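You operate a simulated robot arm through the tools that you are given. There is no shell and no other tool.

Carry out the task below with a simulated robot arm. There is one attempt and no reset: what you move stays moved.

TASK
Plug the mixer in and start it on fast.
Fine: the plug goes in while the red switch is off; switch on, shut the guard, set the speed dial before you press the green button.

The check looks at the end state, three seconds after you hand in, the way a careful person would. Anything else that was tipped, shoved, dropped, spilled or broken makes it a failure.

THE ROBOT
A 7-joint arm with a fingered hand, fixed in place. Base frame: the origin is on the floor under the middle of its stand, x ahead of it, y to its left, z up. Units: m, degrees, N and s.
With the tool pointing down near the work surface it reaches from about 0.22 to 0.82 m from the base axis. Its first joint turns from -143.0 to 143.0 degrees. Payload 3 kg.
The TCP is the grasp point between the finger pads, 0.026 m short of the fingertips. In the tool frame z runs along the fingers and y along their closing line. The gripper opens to 0.148 m; its body begins 0.073 m behind the TCP. The gripper is a hand of 3 fingers: y runs from the thumb to the fingers, the wrist lies at [0, 0, -0.229] in the tool frame, and closing takes about 1.5 s.
Orientation is told as [roll, pitch, yaw] about the base's x, y, z axes, in that order, counted from this pose: with the fingers straight down and closing along the base's y, the tool's x points along the base's -x, its y along +y and its z along -z.

THE INTERFACE
- The arm moves only by the tool drive_tool. Its argument "increments" is a list of rows, each an object of numbers (a shift or turn left out is 0, a gripper value left out holds the last): "x", "y", "z": the shift along the tool's x, y, z in m; "rx", "ry", "rz": the turn, a rotation vector about the tool's x, y, z in degrees. In form: [{"x": .., "y": .., "z": .., "rx": .., "ry": .., "rz": ..}, ...]. A call has 1 to 20 rows; each row shifts and turns the commanded pose from where the row before left it, along the tool's axes as they then stand. "hand" is the opening, from 0 (shut) to 1 (fully open), set as the call begins (left out, the last holds). Rows are played at 5 a second. More than 0.05 m and 8.6 degrees between two rows, or a gripper value outside its range, and nothing of the call is played. A pose out of reach is approached as far as the arm can. The call stops where the force on the tool passes 40 N (or 10 N more than at its start, if that is more) or the arm is blocked; 0.2 s more then pass. Each finger travels about 0.153 m/s and halts on what it meets, pressing with about 24 N; the grip force reading is that of the motor and also rises with nothing between the fingers. The clock runs only during rows and for 0.2 s after the last one: add rows that do not move to give the fingers time. The reply holds the time, the measured pose of the TCP, the force on the tool along the base axes, the opening and the grip force, in the units named above and with some noise, with the torque about the TCP (base axes, N m) and any sound that the robot's microphone picked up, and new pictures: "views" is both (left out), scene, wrist or none.
- Cameras (640 x 400 px; columns grow to the right, rows downward): "scene" is fixed at [0.4017, -0.6508, 1.7547]; the picture's right is [0.56, -0.83, 0.00], its down [-0.47, -0.32, -0.82] and it looks along [0.68, 0.46, -0.57] (base axes); focal length 319 px, centre (320, 200). "wrist" rides on the gripper at [0.068, -0.039, -0.09] in the tool frame; the picture's right is [0.50, 0.87, 0.00], its down [-0.66, 0.38, -0.65] and it looks along [-0.57, 0.33, 0.76] (tool axes); focal length 222 px, centre (320, 200).
- slide_trunk(by): slides the trunk up (or, below 0, down) by that many m; the arm rides with it, the base frame stays. It gives what a move gives, with no picture.
- curl_fingers(finger1, finger2, thumb_bend): sets how far each is bent, from 0 (flat) to 1 (curled in); at 0.3 the hand is open as for a grip, at 0.7 the pads meet at the TCP. One left out holds its place. A second passes; each finger stops where it meets its share of the squeeze, and holds until it gets a number again. A gripper value or a shape takes the hand back. It gives what a move gives, with no picture; readings hold the bend of each and the force on the fingers (four entries, about 0 where the hand has none), thumb and palm.
- grasp_type(shape): the hand has 3 fingers and takes this shape, open, in about a second: jaw (thumb against the fingers, like two jaws); tri (thumb and two fingers); tip (a fingertip pinch); poke (one finger out to press); point (the index stretched); flat (the hand flat); cup (the hand cupped); fist (a fist). The gripper value then closes the fingers along that shape, each until it touches; the sizes above hold for jaw. It gives what a move gives, with no picture.
- point_at(camera, pixels): for up to 12 pixels [column, row] of the newest picture of that camera ("zoom" is the newest enlarged one), the place [x, y, z] in the base frame of the surface seen there, good to about 0.002 m. No time passes.
- close_up(camera, box): a new picture of the part [left, top, right, bottom] of that camera's present view, enlarged. No time passes.
- hand_in(): hands the job in; it is judged then, once.

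Leave the gripper open and the arm clear of the work at the hand-in unless told otherwise.

The tools are called after "Emit:" as name(argument=value, ...) on one line, values as JSON. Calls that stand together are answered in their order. drive_tool: Moves the arm, as the interface text tells. Its arguments: {"type":"object","properties":{"increments":{"type":"array","items":{"type":"object","properties":{"x":{"type":"number"},"y":{"type":"number"},"z":{"type":"number"},"rx":{"type":"number"},"ry":{"type":"number"},"rz":{"type":"number"}}}},"hand":{"type":"number"},"views":{"type":"string","enum":["both","scene","wrist","none"]}},"required":["increments"]} The other tools are called the same way: slide_trunk (by) moves the trunk up or down; grasp_type (shape) gives the hand a shape; curl_fingers (finger1, finger2, thumb_bend) moves the fingers one by one; point_at (camera, pixels) gives the place of the surface under pixels of a picture; close_up (camera, box) takes an enlarged picture of a part of a camera's view; hand_in () hands the job in.

At the start:

```text
time_s: 0.0
position: [0.8284, -0.363, 1.4775]
tool_rot: [0.1, 0.0, 0.0]
contact_force: [-0.1, 0.4, 0.9]
wrist_torque: [0.01, 0.01, -0.01]
finger_gap: 0.1479
gripper_force: 0.1
shape: jaw
bend: [0.3, 0.3, 0.3]
finger forces: [0.0, 0.1, 0.1, 0.0, 0.0, 0.0]
trunk travel left (down, up): [-0.849, 0.041]
```

scene: 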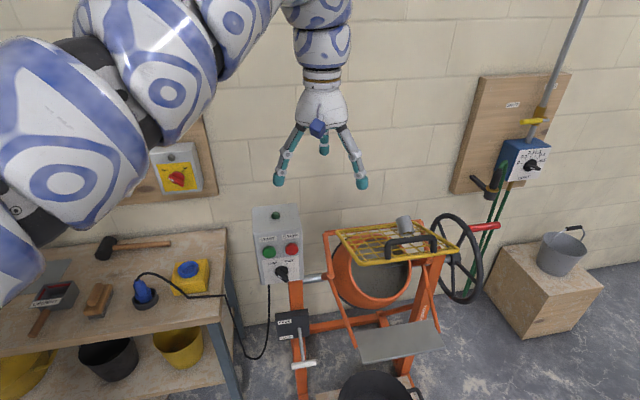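
wrist: 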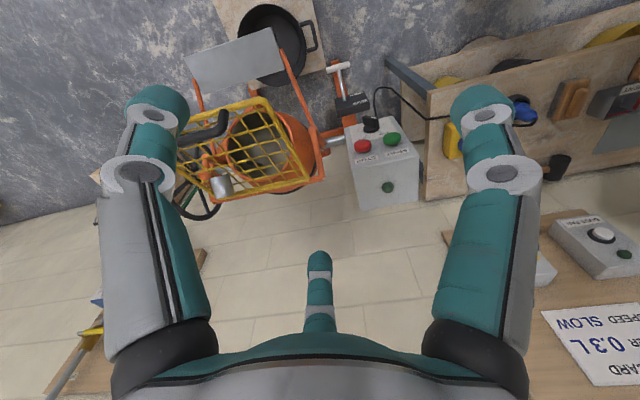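

I see a cement mixer with a control box (green, red buttons and a dial, around pixel 275,245), a blue plug on the bench (145,292), a yellow socket box (190,275), and a red rotary switch on the wall (178,178). I'll take enlarged pictures to learn the details.

Emit:
close_up(camera="scene", box=[220, 190, 340, 265])

Emit:
close_up(camera="scene", box=[80, 230, 240, 330])

Emit:
close_up(camera="scene", box=[120, 125, 232, 195])

Emit:
close_up(camera="scene", box=[440, 60, 600, 160])

Emit:
close_up(camera="scene", box=[260, 200, 500, 350])

Emit:
close_up(camera="wrist", box=[460, 190, 640, 302])

Emit:
close_up(camera="wrist", box=[480, 275, 640, 375])

```text
5.33 times, centred on (280, 228) of scene
```

zoom: 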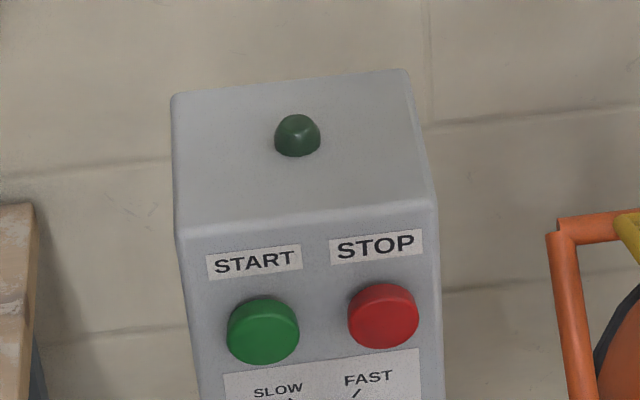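

```text
4.00 times, centred on (160, 280) of scene
```

zoom: 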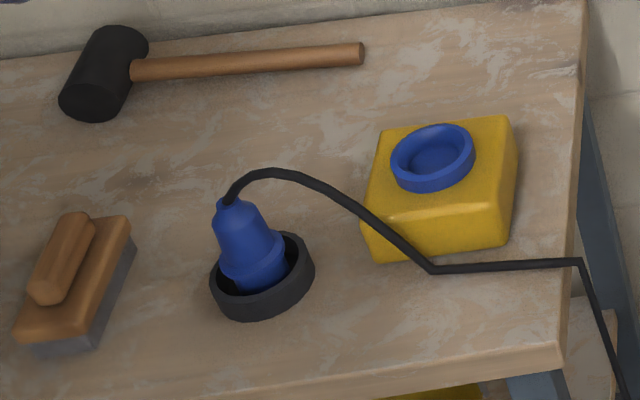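

```text
5.71 times, centred on (176, 160) of scene
```

zoom: 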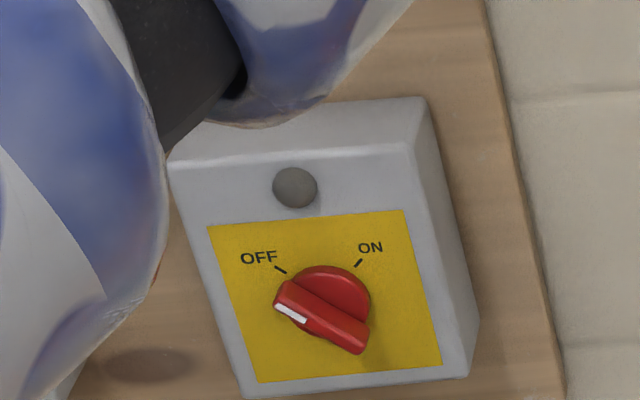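

```text
4.00 times, centred on (520, 110) of scene
```

zoom: 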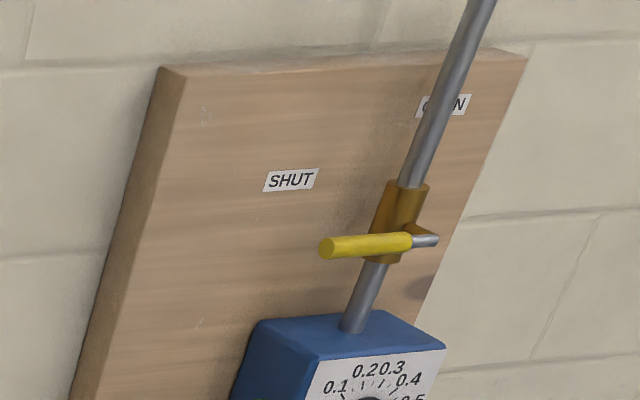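

```text
2.67 times, centred on (380, 275) of scene
```

zoom: 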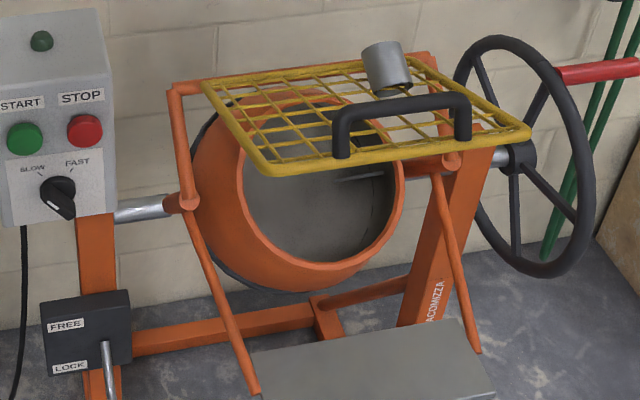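

```text
3.56 times, centred on (550, 246) of wrist
```

zoom: 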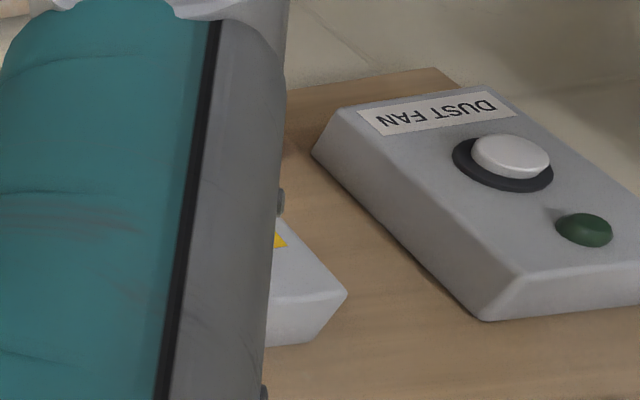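

```text
4.00 times, centred on (560, 325) of wrist
```

zoom: 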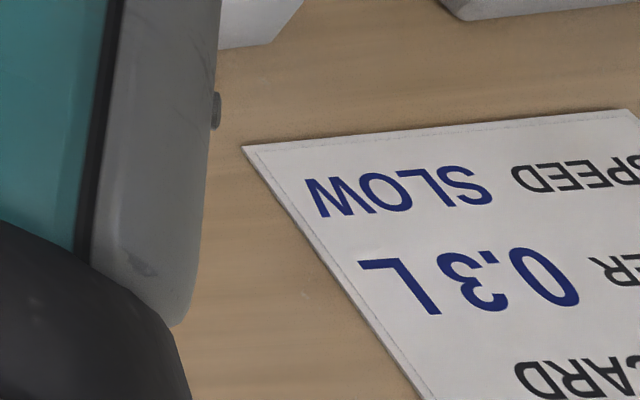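

The red switch is OFF, the plug stands in a dark holder, and the socket faces up from the yellow box. I'll now look at the dial and lever and ask for the places of the key parts.

Emit:
close_up(camera="scene", box=[240, 240, 336, 300])

Emit:
point_at(camera="scene", pixels=[[138, 283], [145, 292], [148, 300], [188, 268], [202, 285], [184, 290], [208, 263], [110, 300], [226, 230], [222, 318], [235, 282], [159, 300]])

Emit:
point_at(camera="scene", pixels=[[269, 252], [292, 249], [281, 272], [275, 215], [255, 210], [298, 205], [257, 280], [302, 276], [177, 178], [171, 158], [190, 185], [165, 183]])

Emit:
point_at(camera="scene", pixels=[[336, 232], [420, 220], [458, 249], [357, 263], [410, 239], [389, 252], [434, 245], [403, 222], [350, 280], [395, 310], [485, 226], [445, 258]])

```text
6.67 times, centred on (288, 270) of scene
```

zoom: 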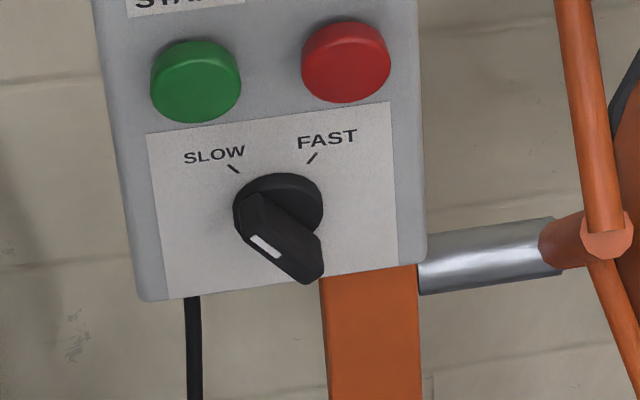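

```text
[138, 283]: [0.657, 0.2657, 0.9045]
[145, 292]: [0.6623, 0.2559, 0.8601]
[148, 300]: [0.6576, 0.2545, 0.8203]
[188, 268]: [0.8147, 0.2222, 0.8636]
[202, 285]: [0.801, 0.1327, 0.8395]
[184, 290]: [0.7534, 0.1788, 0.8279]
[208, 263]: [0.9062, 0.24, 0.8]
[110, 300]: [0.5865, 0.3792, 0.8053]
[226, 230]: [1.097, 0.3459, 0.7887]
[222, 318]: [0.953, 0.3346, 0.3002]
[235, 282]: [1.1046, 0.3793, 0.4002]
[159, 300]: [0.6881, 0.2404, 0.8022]
```

```text
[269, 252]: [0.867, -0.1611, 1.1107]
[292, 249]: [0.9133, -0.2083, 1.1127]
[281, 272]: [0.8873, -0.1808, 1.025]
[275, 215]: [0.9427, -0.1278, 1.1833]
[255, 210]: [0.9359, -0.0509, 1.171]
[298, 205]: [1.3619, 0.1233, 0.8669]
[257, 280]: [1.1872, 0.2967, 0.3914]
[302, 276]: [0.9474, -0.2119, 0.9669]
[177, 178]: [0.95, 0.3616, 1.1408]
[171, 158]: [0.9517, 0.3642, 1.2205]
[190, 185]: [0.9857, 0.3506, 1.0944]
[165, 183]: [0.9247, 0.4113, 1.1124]
```

```text
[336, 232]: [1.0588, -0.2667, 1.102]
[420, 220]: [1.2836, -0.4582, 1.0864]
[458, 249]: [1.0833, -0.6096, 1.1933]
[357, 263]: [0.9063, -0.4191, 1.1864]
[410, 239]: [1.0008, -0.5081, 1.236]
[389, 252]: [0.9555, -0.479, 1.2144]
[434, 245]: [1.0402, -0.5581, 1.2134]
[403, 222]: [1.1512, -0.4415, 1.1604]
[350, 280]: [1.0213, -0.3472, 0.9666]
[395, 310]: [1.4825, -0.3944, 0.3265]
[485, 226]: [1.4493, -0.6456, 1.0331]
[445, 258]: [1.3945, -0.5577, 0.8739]
```

The guard's front edge (z about 1.19) sits higher than its back (z about 1.10), so it seems to be open. I'll look closer at the guard, the grey thing on it and the drum rim.

Emit:
close_up(camera="scene", box=[320, 200, 480, 300])

Emit:
point_at(camera="scene", pixels=[[327, 235], [324, 236], [340, 229], [413, 224], [452, 250], [362, 262], [404, 228], [402, 217], [352, 262], [410, 265], [375, 298], [362, 307]])

Emit:
close_up(camera="wrist", box=[160, 60, 352, 180])

Emit:
close_up(camera="wrist", box=[300, 50, 460, 150])

```text
4.00 times, centred on (400, 250) of scene
```

zoom: 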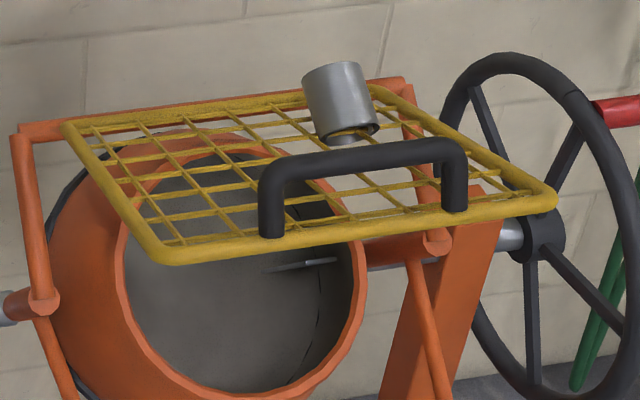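

```text
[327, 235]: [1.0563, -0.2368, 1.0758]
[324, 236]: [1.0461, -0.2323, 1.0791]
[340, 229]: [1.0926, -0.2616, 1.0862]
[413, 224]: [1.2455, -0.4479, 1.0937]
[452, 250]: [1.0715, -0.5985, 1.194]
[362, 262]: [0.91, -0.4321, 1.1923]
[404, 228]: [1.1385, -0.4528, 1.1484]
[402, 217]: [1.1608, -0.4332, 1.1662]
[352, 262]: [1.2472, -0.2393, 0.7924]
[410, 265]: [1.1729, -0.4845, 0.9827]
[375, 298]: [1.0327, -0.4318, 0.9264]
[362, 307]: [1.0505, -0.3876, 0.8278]
```

```text
3.33 times, centred on (256, 120) of wrist
```

zoom: 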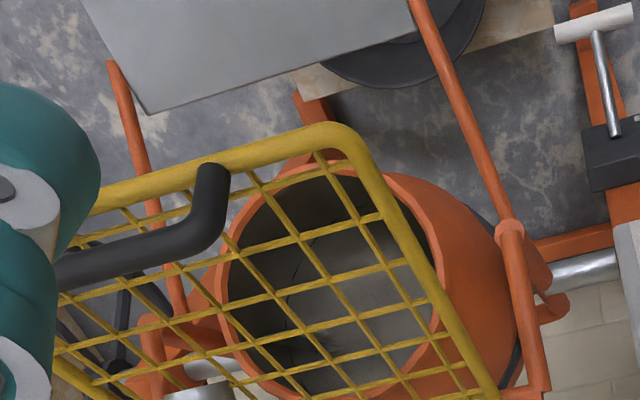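

```text
4.00 times, centred on (380, 100) of wrist
```

zoom: 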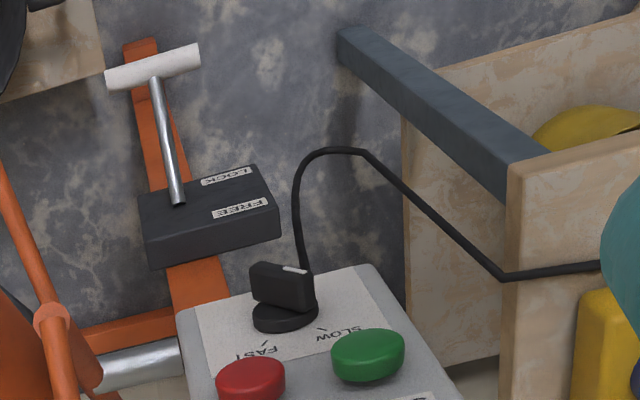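

I'll gather more geometry: the bench edges, the socket ring and the holder, before moving.

Emit:
close_up(camera="scene", box=[160, 250, 224, 290])

Emit:
point_at(camera="scene", pixels=[[221, 323], [218, 325], [150, 335], [60, 350], [20, 340], [190, 300], [210, 280], [224, 300], [172, 292], [175, 262], [205, 259], [178, 283]])

Emit:
point_at(camera="zoom", pixels=[[140, 100], [200, 60], [300, 60], [180, 180], [290, 120], [240, 150], [230, 120], [350, 40], [350, 200], [120, 250], [330, 300], [270, 240]])

```text
10.00 times, centred on (192, 270) of scene
```

zoom: 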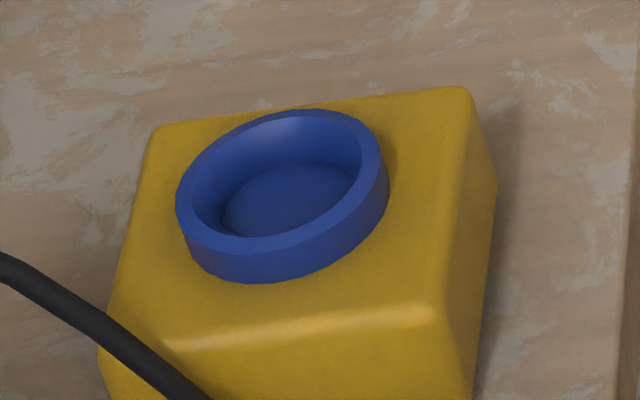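

```text
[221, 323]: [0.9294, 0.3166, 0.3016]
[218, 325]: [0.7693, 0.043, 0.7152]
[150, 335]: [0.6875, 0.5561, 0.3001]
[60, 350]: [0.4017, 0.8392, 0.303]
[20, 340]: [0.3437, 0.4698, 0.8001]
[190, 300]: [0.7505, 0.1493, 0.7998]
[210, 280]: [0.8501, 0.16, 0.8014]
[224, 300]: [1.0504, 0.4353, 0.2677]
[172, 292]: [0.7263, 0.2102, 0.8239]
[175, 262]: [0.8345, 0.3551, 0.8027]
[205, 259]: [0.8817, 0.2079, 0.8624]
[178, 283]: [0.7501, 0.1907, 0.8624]
```

```text
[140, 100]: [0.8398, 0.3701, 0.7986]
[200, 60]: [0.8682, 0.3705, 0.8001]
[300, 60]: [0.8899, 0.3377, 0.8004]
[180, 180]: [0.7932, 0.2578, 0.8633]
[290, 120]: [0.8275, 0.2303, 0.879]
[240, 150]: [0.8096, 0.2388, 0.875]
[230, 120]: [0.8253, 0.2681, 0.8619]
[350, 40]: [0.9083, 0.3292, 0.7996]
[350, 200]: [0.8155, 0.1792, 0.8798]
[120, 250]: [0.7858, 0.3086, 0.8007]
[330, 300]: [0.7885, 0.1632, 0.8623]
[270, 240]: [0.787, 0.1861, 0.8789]
```

The socket is upright: box top at z about 0.862, ring top 0.879, near (0.81, 0.21). The plug is near (0.66, 0.255). I'll swing the hand over to the bench at a safe height to view them with the wrist camera.

Emit:
drive_tool(increments=[{"x": 0.0175, "y": 0.038, "z": 0.015}, {"x": 0.0175, "y": 0.038, "z": 0.015}, {"x": 0.0175, "y": 0.038, "z": 0.015}, {"x": 0.0175, "y": 0.038, "z": 0.015}, {"x": 0.0175, "y": 0.038, "z": 0.015}, {"x": 0.0175, "y": 0.038, "z": 0.015}, {"x": 0.0175, "y": 0.038, "z": 0.015}, {"x": 0.0175, "y": 0.038, "z": 0.015}, {"x": 0.0175, "y": 0.038, "z": 0.015}, {"x": 0.0175, "y": 0.038, "z": 0.015}, {"x": 0.0175, "y": 0.038, "z": 0.015}, {"x": 0.0175, "y": 0.038, "z": 0.015}, {}], views="both")

```text
time_s: 2.8
position: [0.8064, -0.3168, 1.4574]
tool_rot: [-0.1, 0.0, 0.1]
contact_force: [-0.6, 0.3, 0.0]
wrist_torque: [0.0, 0.01, -0.02]
finger_gap: 0.148
gripper_force: 0.0
shape: jaw
bend: [0.3, 0.3, 0.3]
finger forces: [0.1, 0.0, 0.0, 0.1, 0.0, 0.1]
out of reach, approached as far as the arm can: row 2, 3, 4, 5, 6, 7, 8, 9, 10, 11, 12
trunk travel left (down, up): [-0.849, 0.041]
```

scene: 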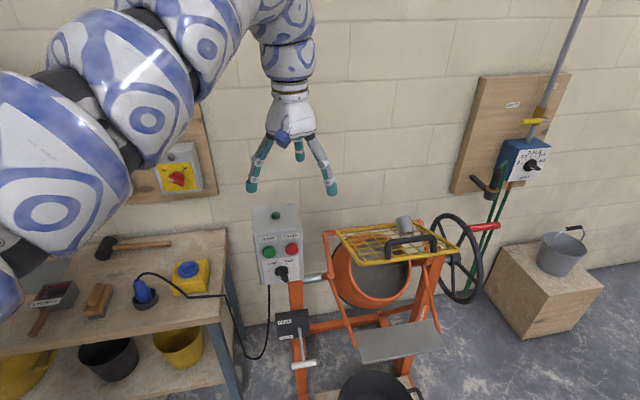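
wrist: 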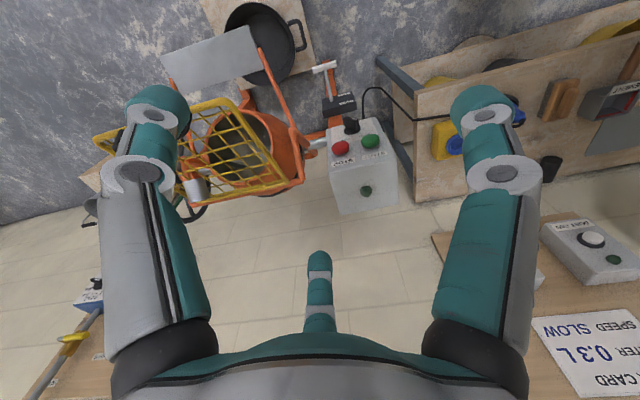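

The arm stopped short (out of reach from row 2). I'll send a couple of idle rows to see where it stands.

Emit:
drive_tool(increments=[{}, {}], views="none")

```text
time_s: 3.4
position: [0.806, -0.3167, 1.4583]
tool_rot: [0.0, -0.1, 0.0]
contact_force: [-0.5, 0.8, -0.1]
wrist_torque: [0.01, 0.0, -0.01]
finger_gap: 0.148
gripper_force: 0.0
shape: jaw
bend: [0.3, 0.3, 0.3]
finger forces: [0.1, 0.1, 0.0, 0.1, 0.1, 0.1]
trunk travel left (down, up): [-0.849, 0.041]
```

I'll test a single direction: a small shift along +y only.

Emit:
drive_tool(increments=[{"y": 0.03}, {"y": 0.03}, {"y": 0.03}], views="none")

Emit:
drive_tool(increments=[{"x": 0.03}, {"x": 0.03}], views="none")

```text
time_s: 4.2
position: [0.8177, -0.2253, 1.4635]
tool_rot: [0.0, 0.0, -0.1]
contact_force: [0.3, 0.1, -0.5]
wrist_torque: [0.03, -0.02, 0.02]
finger_gap: 0.1479
gripper_force: 0.0
shape: jaw
bend: [0.3, 0.3, 0.3]
finger forces: [0.1, 0.1, 0.0, 0.1, 0.0, 0.0]
out of reach, approached as far as the arm can: row 2
trunk travel left (down, up): [-0.849, 0.041]
```

```text
time_s: 4.8
position: [0.8105, -0.2253, 1.4611]
tool_rot: [0.1, -0.1, 0.1]
contact_force: [0.1, 1.1, -0.4]
wrist_torque: [0.01, 0.0, 0.01]
finger_gap: 0.1479
gripper_force: 0.0
shape: jaw
bend: [0.3, 0.3, 0.3]
finger forces: [0.1, 0.0, 0.0, 0.0, 0.1, 0.0]
out of reach, approached as far as the arm can: row 1, 2
trunk travel left (down, up): [-0.849, 0.041]
```

Moving inward is blocked at this height. I'll try straight down.

Emit:
drive_tool(increments=[{"z": 0.03}, {"z": 0.03}, {"z": 0.03}], views="none")

```text
time_s: 5.6
position: [0.8116, -0.2284, 1.4546]
tool_rot: [0.1, 0.2, -0.3]
contact_force: [0.6, 0.4, 0.8]
wrist_torque: [-0.03, 0.0, 0.05]
finger_gap: 0.1479
gripper_force: 0.1
shape: jaw
bend: [0.3, 0.3, 0.3]
finger forces: [0.0, 0.0, 0.0, 0.0, 0.0, 0.0]
out of reach, approached as far as the arm can: row 1, 2, 3
trunk travel left (down, up): [-0.849, 0.041]
```

Still blocked. I'll tilt the fingers a bit outward (toward +x) to free up the wrist and see whether that unlocks motion.

Emit:
drive_tool(increments=[{"ry": -6}, {"ry": -6}, {"ry": -6}, {"ry": -6}], views="none")

Emit:
drive_tool(increments=[{"x": 0.02, "z": 0.02}, {"x": 0.02, "z": 0.02}], views="none")

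```text
time_s: 6.6
position: [0.8121, -0.2277, 1.4531]
tool_rot: [0.1, 0.2, -0.3]
contact_force: [0.1, 0.1, 0.3]
wrist_torque: [0.0, -0.02, 0.0]
finger_gap: 0.1478
gripper_force: 0.1
shape: jaw
bend: [0.3, 0.3, 0.3]
finger forces: [0.0, 0.0, 0.0, 0.1, 0.1, 0.0]
out of reach, approached as far as the arm can: row 1, 2, 3, 4
trunk travel left (down, up): [-0.849, 0.041]
```

```text
time_s: 7.2
position: [0.8108, -0.2281, 1.4535]
tool_rot: [0.1, 0.1, -0.3]
contact_force: [-0.3, -0.6, 1.0]
wrist_torque: [0.0, 0.0, -0.03]
finger_gap: 0.1479
gripper_force: 0.2
shape: jaw
bend: [0.3, 0.3, 0.3]
finger forces: [0.1, 0.1, 0.0, 0.1, 0.0, 0.1]
out of reach, approached as far as the arm can: row 1, 2
trunk travel left (down, up): [-0.849, 0.041]
```

Blocked that way too; I'll try the opposite tilt (fingers inward).

Emit:
drive_tool(increments=[{"ry": 6}, {"ry": 6}], views="none")

Emit:
drive_tool(increments=[{"z": -0.03}, {"z": -0.03}], views="scene")

```text
time_s: 7.8
position: [0.8293, -0.2296, 1.417]
tool_rot: [0.1, 12.2, -0.3]
contact_force: [-0.1, -0.6, 0.1]
wrist_torque: [0.06, 0.02, -0.05]
finger_gap: 0.148
gripper_force: 0.1
shape: jaw
bend: [0.3, 0.3, 0.3]
finger forces: [0.0, 0.0, 0.0, 0.1, 0.0, 0.0]
out of reach, approached as far as the arm can: row 1, 2
trunk travel left (down, up): [-0.849, 0.041]
```

```text
time_s: 8.4
position: [0.8595, -0.2292, 1.4326]
tool_rot: [0.1, 12.1, -0.5]
contact_force: [0.7, -0.7, -0.5]
wrist_torque: [-0.04, 0.01, 0.03]
finger_gap: 0.148
gripper_force: 0.0
shape: jaw
bend: [0.3, 0.3, 0.3]
finger forces: [0.0, 0.0, 0.0, 0.1, 0.0, 0.0]
out of reach, approached as far as the arm can: row 1, 2
trunk travel left (down, up): [-0.849, 0.041]
```

scene: 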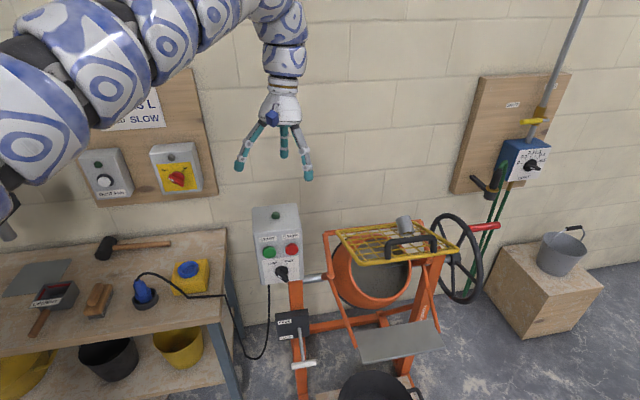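

The arm is stretched; the wrist can't move inward. I'll try turning the hand outward about the wrist instead (pitch with the TCP swinging forward).

Emit:
drive_tool(increments=[{"ry": -6, "x": -0.024}, {"ry": -6, "x": -0.024}, {"ry": -6, "x": -0.024}, {"ry": -6, "x": -0.024}], views="scene")

```text
time_s: 9.4
position: [0.9565, -0.2283, 1.426]
tool_rot: [0.0, -11.9, -0.3]
contact_force: [-0.3, 0.2, -0.1]
wrist_torque: [0.01, 0.0, 0.01]
finger_gap: 0.1477
gripper_force: 0.0
shape: jaw
bend: [0.3, 0.3, 0.3]
finger forces: [0.1, 0.0, 0.1, 0.0, 0.1, 0.1]
trunk travel left (down, up): [-0.849, 0.041]
```

scene: 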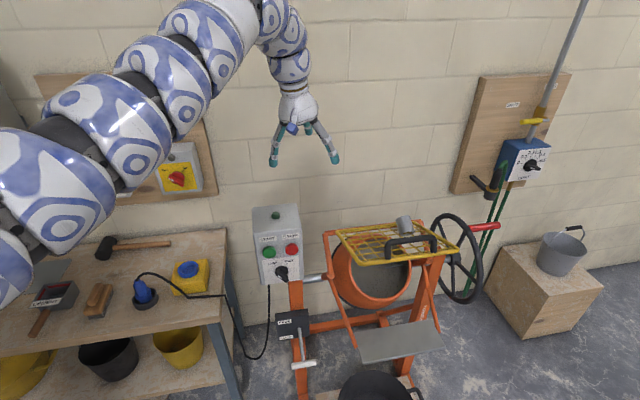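

That worked. I'll try moving down and inward a little from here.

Emit:
drive_tool(increments=[{"z": 0.03}, {"z": 0.03}], views="none")

Emit:
drive_tool(increments=[{"x": 0.03}, {"x": 0.03}], views="none")

```text
time_s: 10.0
position: [0.9682, -0.2288, 1.3662]
tool_rot: [0.1, -11.9, -0.4]
contact_force: [0.3, 0.4, -0.5]
wrist_torque: [0.01, -0.01, 0.0]
finger_gap: 0.1482
gripper_force: 0.0
shape: jaw
bend: [0.3, 0.3, 0.3]
finger forces: [0.0, 0.0, 0.0, 0.1, 0.1, 0.0]
trunk travel left (down, up): [-0.849, 0.041]
```

```text
time_s: 10.6
position: [0.9073, -0.225, 1.3554]
tool_rot: [0.1, -11.8, -0.2]
contact_force: [-1.1, 0.4, 0.5]
wrist_torque: [-0.04, -0.01, -0.01]
finger_gap: 0.1478
gripper_force: 0.0
shape: jaw
bend: [0.3, 0.3, 0.3]
finger forces: [0.0, 0.1, 0.0, 0.1, 0.0, 0.1]
trunk travel left (down, up): [-0.849, 0.041]
```

Motion works now. I'll go on inward (base -x) at constant height, keeping this tilt.

Emit:
drive_tool(increments=[{"x": 0.0391, "z": -0.0083}, {"x": 0.0391, "z": -0.0083}, {"x": 0.0391, "z": -0.0083}, {"x": 0.0391, "z": -0.0083}, {"x": 0.0391, "z": -0.0083}], views="scene")

```text
time_s: 11.8
position: [0.8801, -0.2281, 1.356]
tool_rot: [0.1, -11.8, -0.3]
contact_force: [-0.2, 0.1, 0.7]
wrist_torque: [0.0, -0.01, 0.01]
finger_gap: 0.1479
gripper_force: 0.0
shape: jaw
bend: [0.3, 0.3, 0.3]
finger forces: [0.0, 0.1, 0.1, 0.0, 0.0, 0.1]
out of reach, approached as far as the arm can: row 1, 2, 3, 4, 5
trunk travel left (down, up): [-0.849, 0.041]
```

scene: 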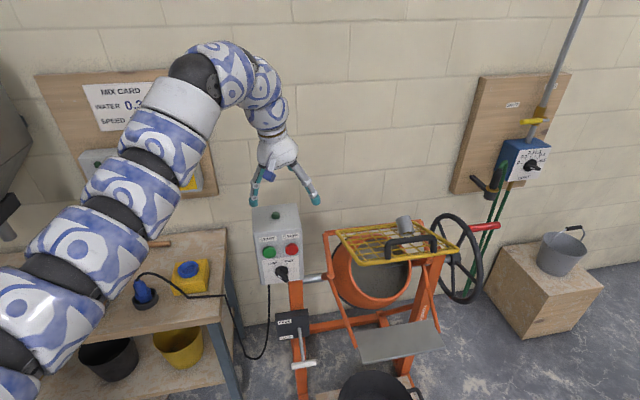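

The arm moved in a bit and got stuck. I'll read the places of the arm's own segments to understand its posture.

Emit:
point_at(camera="scene", pixels=[[266, 110], [262, 90], [235, 72], [210, 80], [195, 70], [180, 110], [155, 140], [130, 180], [110, 215], [80, 250], [50, 290], [20, 330]])

```text
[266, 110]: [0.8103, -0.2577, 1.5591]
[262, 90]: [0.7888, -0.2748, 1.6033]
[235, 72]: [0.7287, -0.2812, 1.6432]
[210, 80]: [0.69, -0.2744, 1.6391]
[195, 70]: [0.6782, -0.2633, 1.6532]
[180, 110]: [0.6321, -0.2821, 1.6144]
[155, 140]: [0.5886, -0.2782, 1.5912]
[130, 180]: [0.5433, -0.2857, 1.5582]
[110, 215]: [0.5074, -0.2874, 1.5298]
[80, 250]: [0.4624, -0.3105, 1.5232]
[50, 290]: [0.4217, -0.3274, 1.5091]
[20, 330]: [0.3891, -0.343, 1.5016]
```

The forearm rises about 27° toward the wrist, so a vertical tool hits the wrist-bend limit. Tilting the hand further outward should free the arm. I'll tilt the fingers outward by 36° about the TCP.

Emit:
drive_tool(increments=[{"ry": -6, "x": -0.01}, {"ry": -6, "x": -0.005}, {"ry": -6}, {"ry": -6}, {"ry": -6}, {"ry": -6}], views="none")

```text
time_s: 13.2
position: [0.8951, -0.2308, 1.3582]
tool_rot: [0.0, -47.9, -0.3]
contact_force: [-0.4, 0.0, -0.1]
wrist_torque: [-0.01, 0.02, 0.01]
finger_gap: 0.1482
gripper_force: 0.0
shape: jaw
bend: [0.3, 0.3, 0.3]
finger forces: [0.1, 0.0, 0.1, 0.0, 0.0, 0.0]
trunk travel left (down, up): [-0.849, 0.041]
```

Free again. Now inward along base -x at constant height (6 rows of 0.04 m).

Emit:
drive_tool(increments=[{"x": 0.0268, "z": -0.0297}, {"x": 0.0268, "z": -0.0297}, {"x": 0.0268, "z": -0.0297}, {"x": 0.0268, "z": -0.0297}, {"x": 0.0268, "z": -0.0297}, {"x": 0.0268, "z": -0.0297}], views="none")

```text
time_s: 14.8
position: [0.7581, -0.2554, 1.3628]
tool_rot: [-5.6, -47.7, 1.3]
contact_force: [-0.1, -0.4, -0.2]
wrist_torque: [-0.03, -0.01, -0.04]
finger_gap: 0.1481
gripper_force: 0.1
shape: jaw
bend: [0.3, 0.3, 0.3]
finger forces: [0.0, 0.0, 0.0, 0.0, 0.1, 0.0]
out of reach, approached as far as the arm can: row 4, 5, 6
trunk travel left (down, up): [-0.849, 0.041]
stopped in row 6: the arm was blocked; the commanded pose is now the measured one
```

The arm reports it was blocked. I'll look at the scene.

Emit:
drive_tool(increments=[{}], views="both")

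```text
time_s: 15.2
position: [0.7576, -0.2569, 1.3616]
tool_rot: [-5.6, -47.6, 1.4]
contact_force: [0.3, 0.3, -0.2]
wrist_torque: [0.04, 0.01, 0.01]
finger_gap: 0.1479
gripper_force: 0.1
shape: jaw
bend: [0.3, 0.3, 0.3]
finger forces: [0.0, 0.1, 0.0, 0.1, 0.0, 0.0]
trunk travel left (down, up): [-0.849, 0.041]
```

scene: 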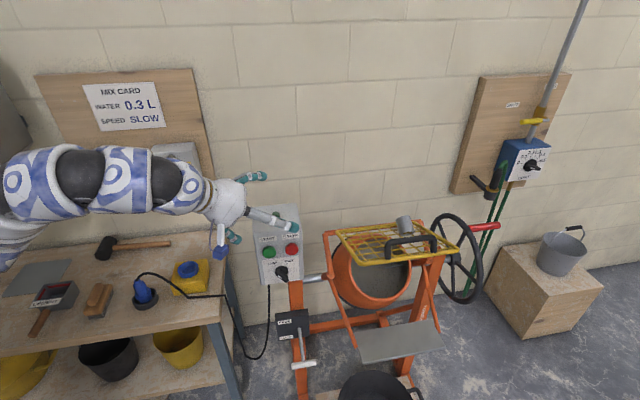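
wrist: 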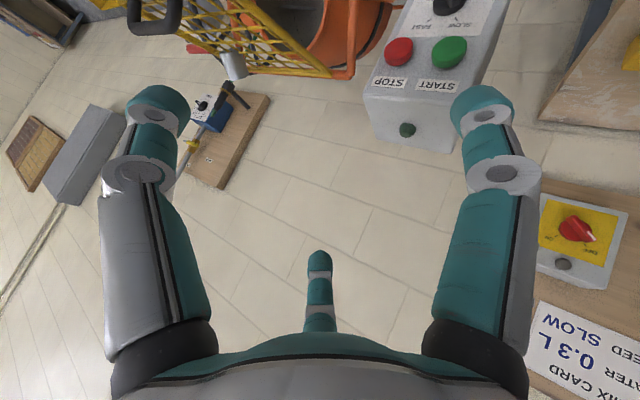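

The forearm is now about horizontal. I'll read its segments and the distance to surroundings.

Emit:
point_at(camera="scene", pixels=[[225, 205], [190, 190], [160, 185], [120, 180], [80, 185], [40, 175], [10, 180], [10, 245], [285, 222], [255, 177], [220, 255], [30, 215]])

```text
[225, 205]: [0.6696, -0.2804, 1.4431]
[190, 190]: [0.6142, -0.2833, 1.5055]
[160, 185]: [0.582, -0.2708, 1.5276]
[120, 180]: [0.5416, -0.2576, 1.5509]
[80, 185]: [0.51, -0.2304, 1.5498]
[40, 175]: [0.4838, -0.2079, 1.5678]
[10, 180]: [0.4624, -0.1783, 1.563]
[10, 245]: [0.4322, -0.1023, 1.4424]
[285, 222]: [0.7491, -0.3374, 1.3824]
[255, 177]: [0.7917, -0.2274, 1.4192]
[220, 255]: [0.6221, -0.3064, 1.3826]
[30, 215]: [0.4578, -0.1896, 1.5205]
```

The elbow has flipped up, which is the favorable posture. I'll turn the tool back toward vertical in steps, holding the TCP.

Emit:
drive_tool(increments=[{"ry": 6, "x": 0.015}, {"ry": 6, "x": 0.015}, {"ry": 6, "x": 0.015}, {"ry": 6, "x": 0.015}], views="none")

```text
time_s: 16.2
position: [0.7116, -0.2576, 1.3256]
tool_rot: [-4.2, -23.6, -1.0]
contact_force: [0.3, -0.1, 0.2]
wrist_torque: [0.0, -0.01, 0.04]
finger_gap: 0.1481
gripper_force: 0.0
shape: jaw
bend: [0.3, 0.3, 0.3]
finger forces: [0.0, 0.1, 0.0, 0.0, 0.0, 0.0]
trunk travel left (down, up): [-0.849, 0.041]
```

Continuing to vertical and fixing the small roll, moving up slightly inward too.

Emit:
drive_tool(increments=[{"ry": 6, "rx": -1}, {"ry": 6, "rx": -1}, {"ry": 6, "rx": -1}, {"ry": 5.6, "rx": -1}], views="scene")

```text
time_s: 17.2
position: [0.7069, -0.2555, 1.3146]
tool_rot: [-3.5, -18.3, -1.5]
contact_force: [0.4, -0.2, -0.3]
wrist_torque: [0.03, -0.01, -0.03]
finger_gap: 0.148
gripper_force: 0.1
shape: jaw
bend: [0.3, 0.3, 0.3]
finger forces: [0.0, 0.0, 0.1, 0.0, 0.0, 0.0]
out of reach, approached as far as the arm can: row 1, 2, 3, 4
trunk travel left (down, up): [-0.849, 0.041]
```

scene: 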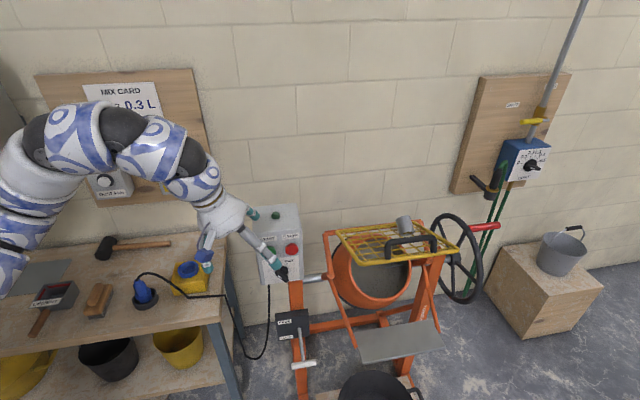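

Now stuck at 18° outward tilt, elbow up. I'll move sideways toward the bench (+y) and slightly down/in.

Emit:
drive_tool(increments=[{"x": 0.0126, "y": 0.04, "z": 0.0064}, {"x": 0.0126, "y": 0.04, "z": 0.0064}, {"x": 0.0126, "y": 0.04, "z": 0.0064}, {"x": 0.0126, "y": 0.04, "z": 0.0064}, {"x": 0.0126, "y": 0.04, "z": 0.0064}], views="scene")

```text
time_s: 18.4
position: [0.6649, -0.0525, 1.2536]
tool_rot: [-3.6, -18.4, -1.5]
contact_force: [-0.3, 0.0, -0.1]
wrist_torque: [0.0, 0.03, -0.01]
finger_gap: 0.1478
gripper_force: 0.1
shape: jaw
bend: [0.3, 0.3, 0.3]
finger forces: [0.1, 0.0, 0.1, 0.0, 0.0, 0.0]
trunk travel left (down, up): [-0.849, 0.041]
```

scene: 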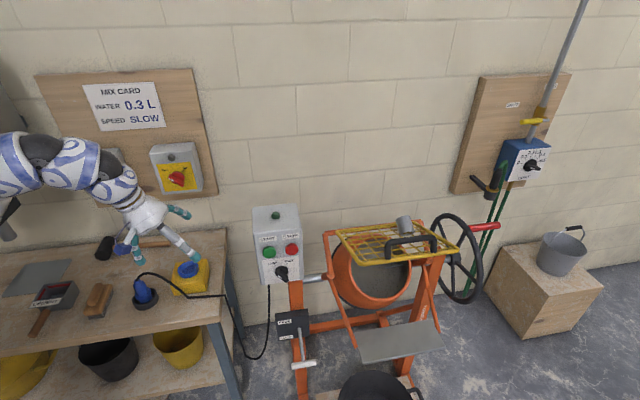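

Good. Now turn to vertical here and go on a bit toward +y and down.

Emit:
drive_tool(increments=[{"ry": 6, "y": 0.03, "z": 0.01}, {"ry": 6, "rx": -1.2, "y": 0.03, "z": 0.01}, {"ry": 6, "rx": -1.2, "y": 0.03, "z": 0.01}, {"rx": -1.2, "y": 0.03, "z": 0.01}], views="none")

```text
time_s: 19.4
position: [0.6753, 0.0211, 1.2191]
tool_rot: [-1.4, -8.9, -2.0]
contact_force: [-0.2, 0.0, 0.0]
wrist_torque: [0.0, 0.01, 0.03]
finger_gap: 0.1479
gripper_force: 0.1
shape: jaw
bend: [0.3, 0.3, 0.3]
finger forces: [0.0, 0.0, 0.0, 0.0, 0.1, 0.1]
out of reach, approached as far as the arm can: row 2, 3
trunk travel left (down, up): [-0.849, 0.041]
```

The lower the hand, the more vertical it can get. Go on down/inward and toward +y.

Emit:
drive_tool(increments=[{"x": 0.02, "y": 0.025, "z": 0.03}, {"x": 0.02, "y": 0.025, "z": 0.03}, {"x": 0.02, "y": 0.025, "z": 0.03}, {"ry": 4}, {"ry": 4.5, "rx": -1.4, "rz": -2}], views="both")

```text
time_s: 20.6
position: [0.6312, 0.0961, 1.1186]
tool_rot: [-0.1, -0.2, -0.1]
contact_force: [-0.7, -0.7, -0.3]
wrist_torque: [0.0, 0.0, -0.01]
finger_gap: 0.1483
gripper_force: 0.1
shape: jaw
bend: [0.3, 0.3, 0.3]
finger forces: [0.1, 0.1, 0.0, 0.0, 0.0, 0.0]
trunk travel left (down, up): [-0.849, 0.041]
```

scene: 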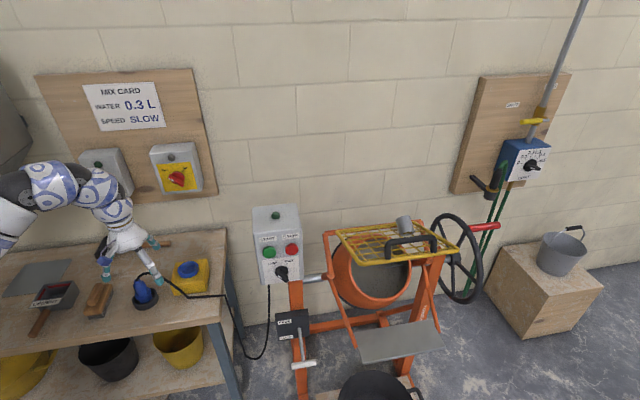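
wrist: 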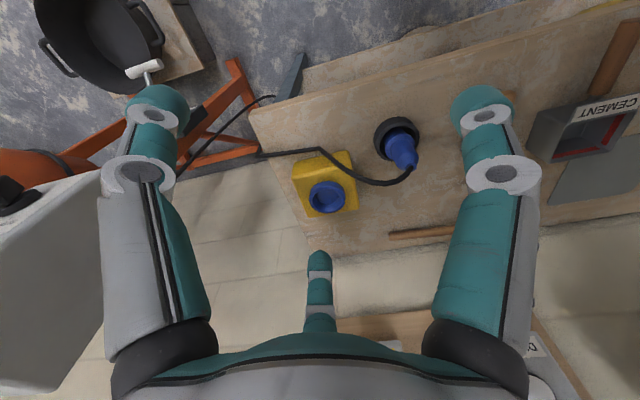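

The tool is now vertical at (0.631, 0.096, 1.119) and the wrist camera sees the socket (325,190) and plug (403,150). I'll zoom and locate them.

Emit:
close_up(camera="wrist", box=[280, 100, 440, 220])

Emit:
point_at(camera="wrist", pixels=[[312, 196], [342, 196], [327, 183], [327, 212], [327, 196], [355, 208], [310, 216], [293, 165], [405, 165], [403, 150], [396, 125], [377, 140]])

```text
3.33 times, centred on (360, 160) of wrist
```

zoom: 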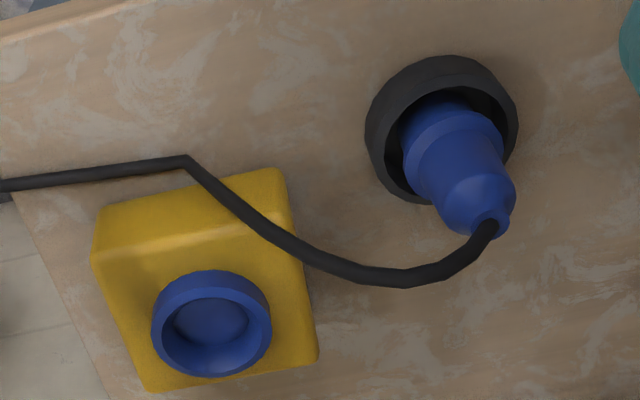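

```text
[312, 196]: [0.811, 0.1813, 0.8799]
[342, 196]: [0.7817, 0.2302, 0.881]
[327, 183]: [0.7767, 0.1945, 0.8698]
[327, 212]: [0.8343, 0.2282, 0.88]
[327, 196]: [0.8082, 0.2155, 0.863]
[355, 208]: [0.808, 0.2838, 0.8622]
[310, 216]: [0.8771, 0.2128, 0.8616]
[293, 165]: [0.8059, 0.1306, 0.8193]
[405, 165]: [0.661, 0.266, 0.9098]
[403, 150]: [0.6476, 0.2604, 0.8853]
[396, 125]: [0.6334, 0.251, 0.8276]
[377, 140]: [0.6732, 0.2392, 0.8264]
```

I'll sample the rims more finely using the enlarged picture.

Emit:
point_at(camera="zoom", pixels=[[158, 325], [266, 325], [211, 372], [211, 286], [172, 357], [250, 357], [175, 298], [248, 298], [211, 322], [190, 340], [235, 345], [211, 305]])

Emit:
point_at(camera="zoom", pixels=[[372, 130], [512, 130], [440, 66], [390, 180], [390, 85], [490, 85], [452, 125], [410, 150], [500, 140], [470, 180], [490, 222], [480, 235]])

```text
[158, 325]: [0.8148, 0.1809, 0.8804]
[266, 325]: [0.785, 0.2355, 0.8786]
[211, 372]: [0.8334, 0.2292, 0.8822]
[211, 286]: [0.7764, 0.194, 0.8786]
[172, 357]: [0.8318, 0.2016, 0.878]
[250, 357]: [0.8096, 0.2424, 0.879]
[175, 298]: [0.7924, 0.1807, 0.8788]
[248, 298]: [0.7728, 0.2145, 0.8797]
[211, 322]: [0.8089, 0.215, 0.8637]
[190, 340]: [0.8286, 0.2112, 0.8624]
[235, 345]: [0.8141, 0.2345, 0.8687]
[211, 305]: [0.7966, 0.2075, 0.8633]
```

```text
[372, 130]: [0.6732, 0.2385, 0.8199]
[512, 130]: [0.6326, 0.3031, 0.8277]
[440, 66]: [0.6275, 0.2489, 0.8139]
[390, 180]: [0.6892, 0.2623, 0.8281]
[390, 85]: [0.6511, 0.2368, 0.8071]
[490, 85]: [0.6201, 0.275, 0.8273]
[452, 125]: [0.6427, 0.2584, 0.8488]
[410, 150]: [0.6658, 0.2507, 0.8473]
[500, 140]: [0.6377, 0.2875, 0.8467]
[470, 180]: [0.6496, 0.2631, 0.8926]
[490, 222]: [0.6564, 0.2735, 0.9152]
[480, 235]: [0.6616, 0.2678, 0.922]
```

Socket centre is about (0.803, 0.2105), rim z 0.879. The plug stands upright near (0.66, 0.268). I'll yaw the hand so the fingers close across the cable direction (yaw -45°), and move closer above the plug at a safe height.

Emit:
drive_tool(increments=[{"rz": 7.5}, {"rz": 7.5}, {"rz": 7.5}, {"rz": 7.5}, {"rz": 7.5}, {"rz": 7.5}], views="wrist")

```text
time_s: 22.0
position: [0.6303, 0.095, 1.1168]
tool_rot: [0.1, -0.3, -45.3]
contact_force: [0.2, -0.6, 0.0]
wrist_torque: [0.03, -0.01, 0.02]
finger_gap: 0.1479
gripper_force: 0.0
shape: jaw
bend: [0.3, 0.3, 0.3]
finger forces: [0.1, 0.1, 0.1, 0.0, 0.1, 0.0]
trunk travel left (down, up): [-0.849, 0.041]
```

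wrist: 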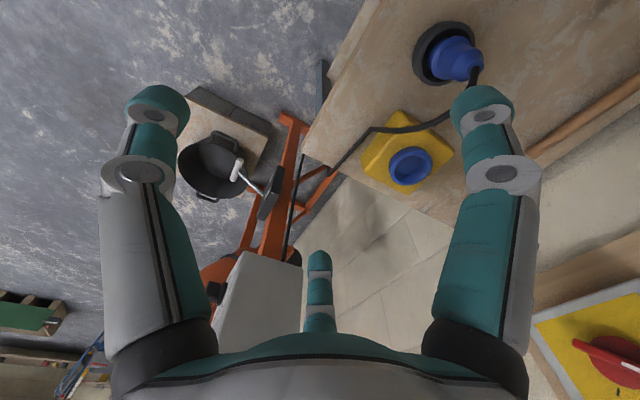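

Now above the plug, at z about 1.03 (fingertips about 1.0, plug top about 0.92).

Emit:
drive_tool(increments=[{"x": 0.0213, "y": 0.0284, "z": 0.016}, {"x": 0.0213, "y": 0.0284, "z": 0.016}, {"x": 0.0213, "y": 0.0284, "z": 0.016}, {"x": 0.0213, "y": 0.0284, "z": 0.016}, {"x": 0.0213, "y": 0.0284, "z": 0.016}], views="both")

```text
time_s: 23.2
position: [0.6575, 0.2695, 1.0368]
tool_rot: [0.1, -0.3, -45.3]
contact_force: [0.2, 0.6, 0.3]
wrist_torque: [-0.01, 0.02, -0.01]
finger_gap: 0.1481
gripper_force: 0.2
shape: jaw
bend: [0.3, 0.3, 0.3]
finger forces: [0.0, 0.1, 0.0, 0.0, 0.1, 0.0]
trunk travel left (down, up): [-0.849, 0.041]
```

scene: 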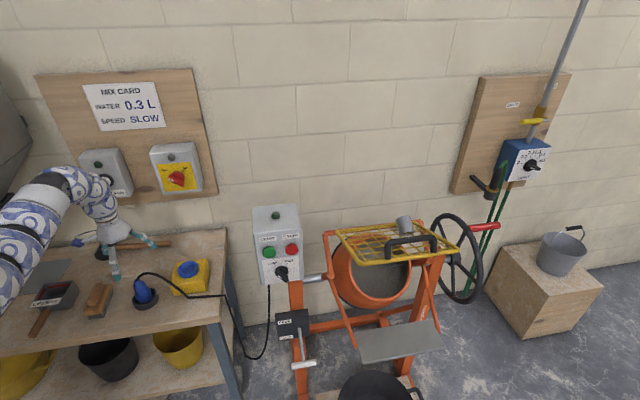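
wrist: 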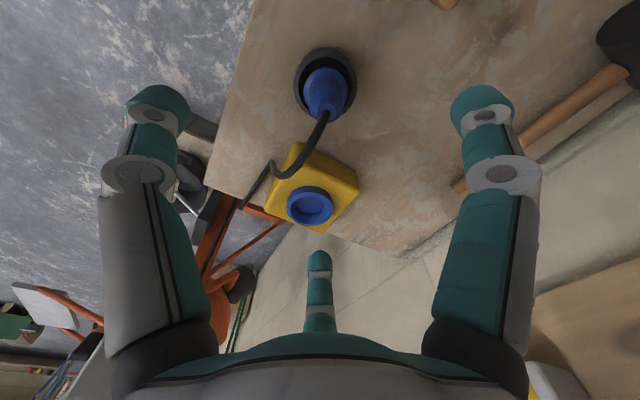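

I'll zoom on the plug and read off its rim and body places to find its axis.

Emit:
close_up(camera="wrist", box=[265, 35, 385, 125])

```text
4.44 times, centred on (325, 80) of wrist
```

zoom: 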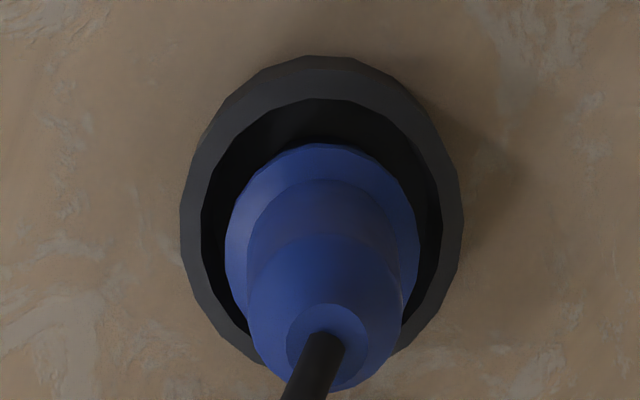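

Emit:
point_at(camera="zoom", pixels=[[192, 225], [450, 225], [321, 85], [225, 320], [420, 320], [235, 120], [410, 120], [236, 240], [408, 240], [320, 160], [322, 200], [327, 335]])

Emit:
point_at(camera="zoom", pixels=[[255, 270], [395, 270], [325, 195], [270, 320], [385, 320], [325, 260], [325, 290], [300, 375], [350, 375], [325, 240], [260, 220], [385, 220]])

```text
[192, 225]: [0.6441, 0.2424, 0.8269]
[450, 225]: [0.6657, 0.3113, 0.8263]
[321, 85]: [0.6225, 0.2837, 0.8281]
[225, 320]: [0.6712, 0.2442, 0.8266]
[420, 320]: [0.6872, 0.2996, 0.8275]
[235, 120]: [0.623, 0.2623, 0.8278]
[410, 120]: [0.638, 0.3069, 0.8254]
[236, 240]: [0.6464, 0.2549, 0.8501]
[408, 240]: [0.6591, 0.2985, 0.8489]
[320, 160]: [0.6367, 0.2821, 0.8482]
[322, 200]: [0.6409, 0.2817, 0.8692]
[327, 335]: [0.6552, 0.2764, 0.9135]
```

```text
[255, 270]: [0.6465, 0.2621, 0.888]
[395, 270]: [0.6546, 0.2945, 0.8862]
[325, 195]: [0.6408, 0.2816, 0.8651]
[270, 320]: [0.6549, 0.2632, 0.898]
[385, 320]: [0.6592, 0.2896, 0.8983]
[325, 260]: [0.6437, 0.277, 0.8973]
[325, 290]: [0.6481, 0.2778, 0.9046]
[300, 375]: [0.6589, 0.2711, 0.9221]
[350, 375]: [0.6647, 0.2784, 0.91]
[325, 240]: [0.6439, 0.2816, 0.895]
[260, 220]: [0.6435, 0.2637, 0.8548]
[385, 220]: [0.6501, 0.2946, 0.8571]
```

Plug axis: about (0.658, 0.2765), body radius about 18 mm between z 0.85 and 0.89; holder rim at z 0.827. Before gripping I'll test that the upright hand can reach the socket (0.803, 0.2105) at insertion height.

Emit:
drive_tool(increments=[{"x": -0.0361, "y": 0.0153}, {"x": -0.0361, "y": 0.0153}, {"x": -0.0361, "y": 0.0153}, {"x": -0.0361, "y": 0.0153}, {"z": 0.035}, {"z": 0.035}, {}], views="both")

```text
time_s: 24.8
position: [0.7924, 0.203, 0.9941]
tool_rot: [0.2, -0.3, -45.2]
contact_force: [0.7, 0.5, 0.5]
wrist_torque: [-0.04, 0.05, -0.01]
finger_gap: 0.1479
gripper_force: 0.0
shape: jaw
bend: [0.3, 0.3, 0.3]
finger forces: [0.0, 0.1, 0.0, 0.1, 0.1, 0.0]
out of reach, approached as far as the arm can: row 5, 6
trunk travel left (down, up): [-0.849, 0.041]
```

scene: 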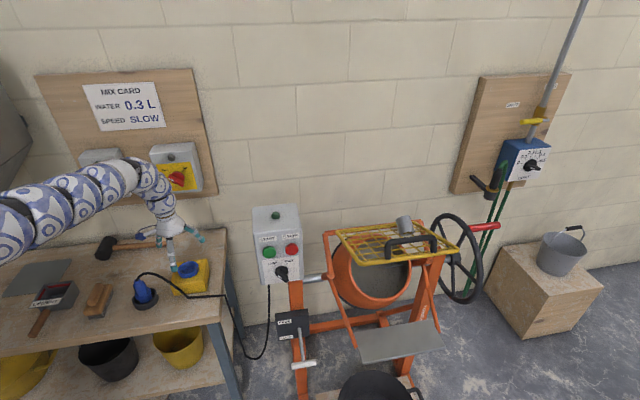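
wrist: 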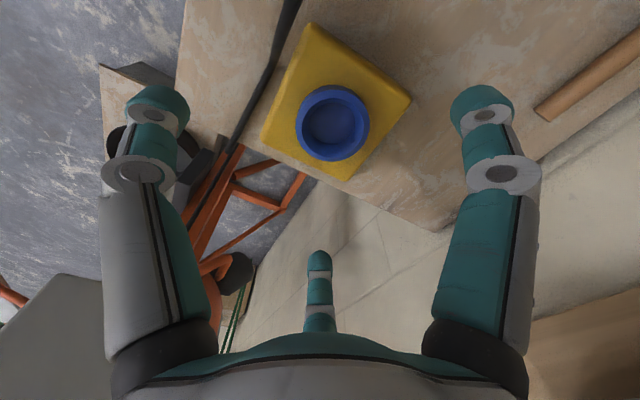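

The downward reach ends here with the trunk high; lowering the trunk should extend it. First I'll use this good view to measure the socket rim.

Emit:
close_up(camera="wrist", box=[272, 70, 392, 170])

```text
4.00 times, centred on (332, 120) of wrist
```

zoom: 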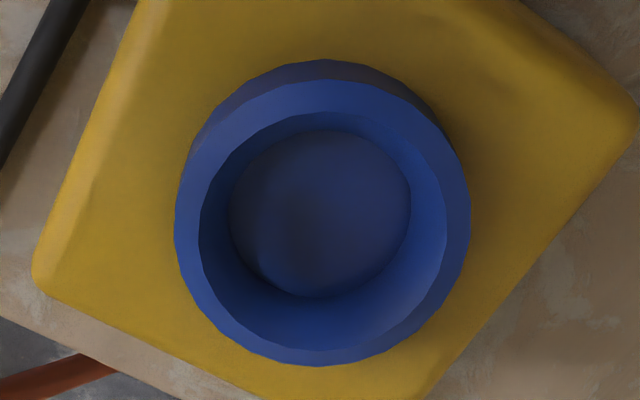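

Emit:
point_at(camera="zoom", pixels=[[186, 220], [458, 220], [322, 97], [322, 357], [225, 320], [420, 320], [222, 130], [425, 130], [320, 215], [320, 150], [250, 270], [400, 240]])

```text
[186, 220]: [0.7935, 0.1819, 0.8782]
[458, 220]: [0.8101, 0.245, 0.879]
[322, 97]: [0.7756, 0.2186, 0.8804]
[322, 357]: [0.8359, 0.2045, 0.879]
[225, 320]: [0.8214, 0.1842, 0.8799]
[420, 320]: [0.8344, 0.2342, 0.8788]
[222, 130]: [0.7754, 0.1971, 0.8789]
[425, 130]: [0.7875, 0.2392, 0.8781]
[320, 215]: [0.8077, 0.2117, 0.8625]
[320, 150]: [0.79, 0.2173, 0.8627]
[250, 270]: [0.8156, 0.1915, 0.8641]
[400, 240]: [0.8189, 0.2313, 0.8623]
```

Socket centre about (0.8045, 0.2125). I'll go back up and over to above the plug at z about 1.09, then lower the trunk 0.13 m.

Emit:
drive_tool(increments=[{"z": -0.045}, {"x": 0.0294, "y": -0.0086, "z": -0.01}, {"x": 0.0294, "y": -0.0086, "z": -0.01}, {"x": 0.0294, "y": -0.0086, "z": -0.01}, {"x": 0.0294, "y": -0.0086, "z": -0.01}, {"x": 0.0294, "y": -0.0086, "z": -0.01}, {}], views="none")

```text
time_s: 26.4
position: [0.6574, 0.2775, 1.0891]
tool_rot: [0.1, -0.3, -45.3]
contact_force: [-0.3, 0.2, -0.7]
wrist_torque: [-0.02, 0.01, -0.02]
finger_gap: 0.1479
gripper_force: 0.1
shape: jaw
bend: [0.3, 0.3, 0.3]
finger forces: [0.0, 0.0, 0.0, 0.0, 0.0, 0.0]
trunk travel left (down, up): [-0.849, 0.041]
```

Right above the plug at z 1.089. Now the trunk goes down 0.13 m (TCP to about 0.96, fingertips 0.93 – still above the plug's top).

Emit:
slide_trunk(by=-0.12)

```text
time_s: 27.9
position: [0.6583, 0.2786, 0.9684]
tool_rot: [0.2, -0.4, -45.2]
contact_force: [-0.2, -0.7, -0.5]
wrist_torque: [0.0, 0.0, -0.03]
finger_gap: 0.148
gripper_force: 0.0
shape: jaw
bend: [0.3, 0.3, 0.3]
finger forces: [0.1, 0.0, 0.1, 0.1, 0.0, 0.0]
trunk travel left (down, up): [-0.729, 0.161]
```

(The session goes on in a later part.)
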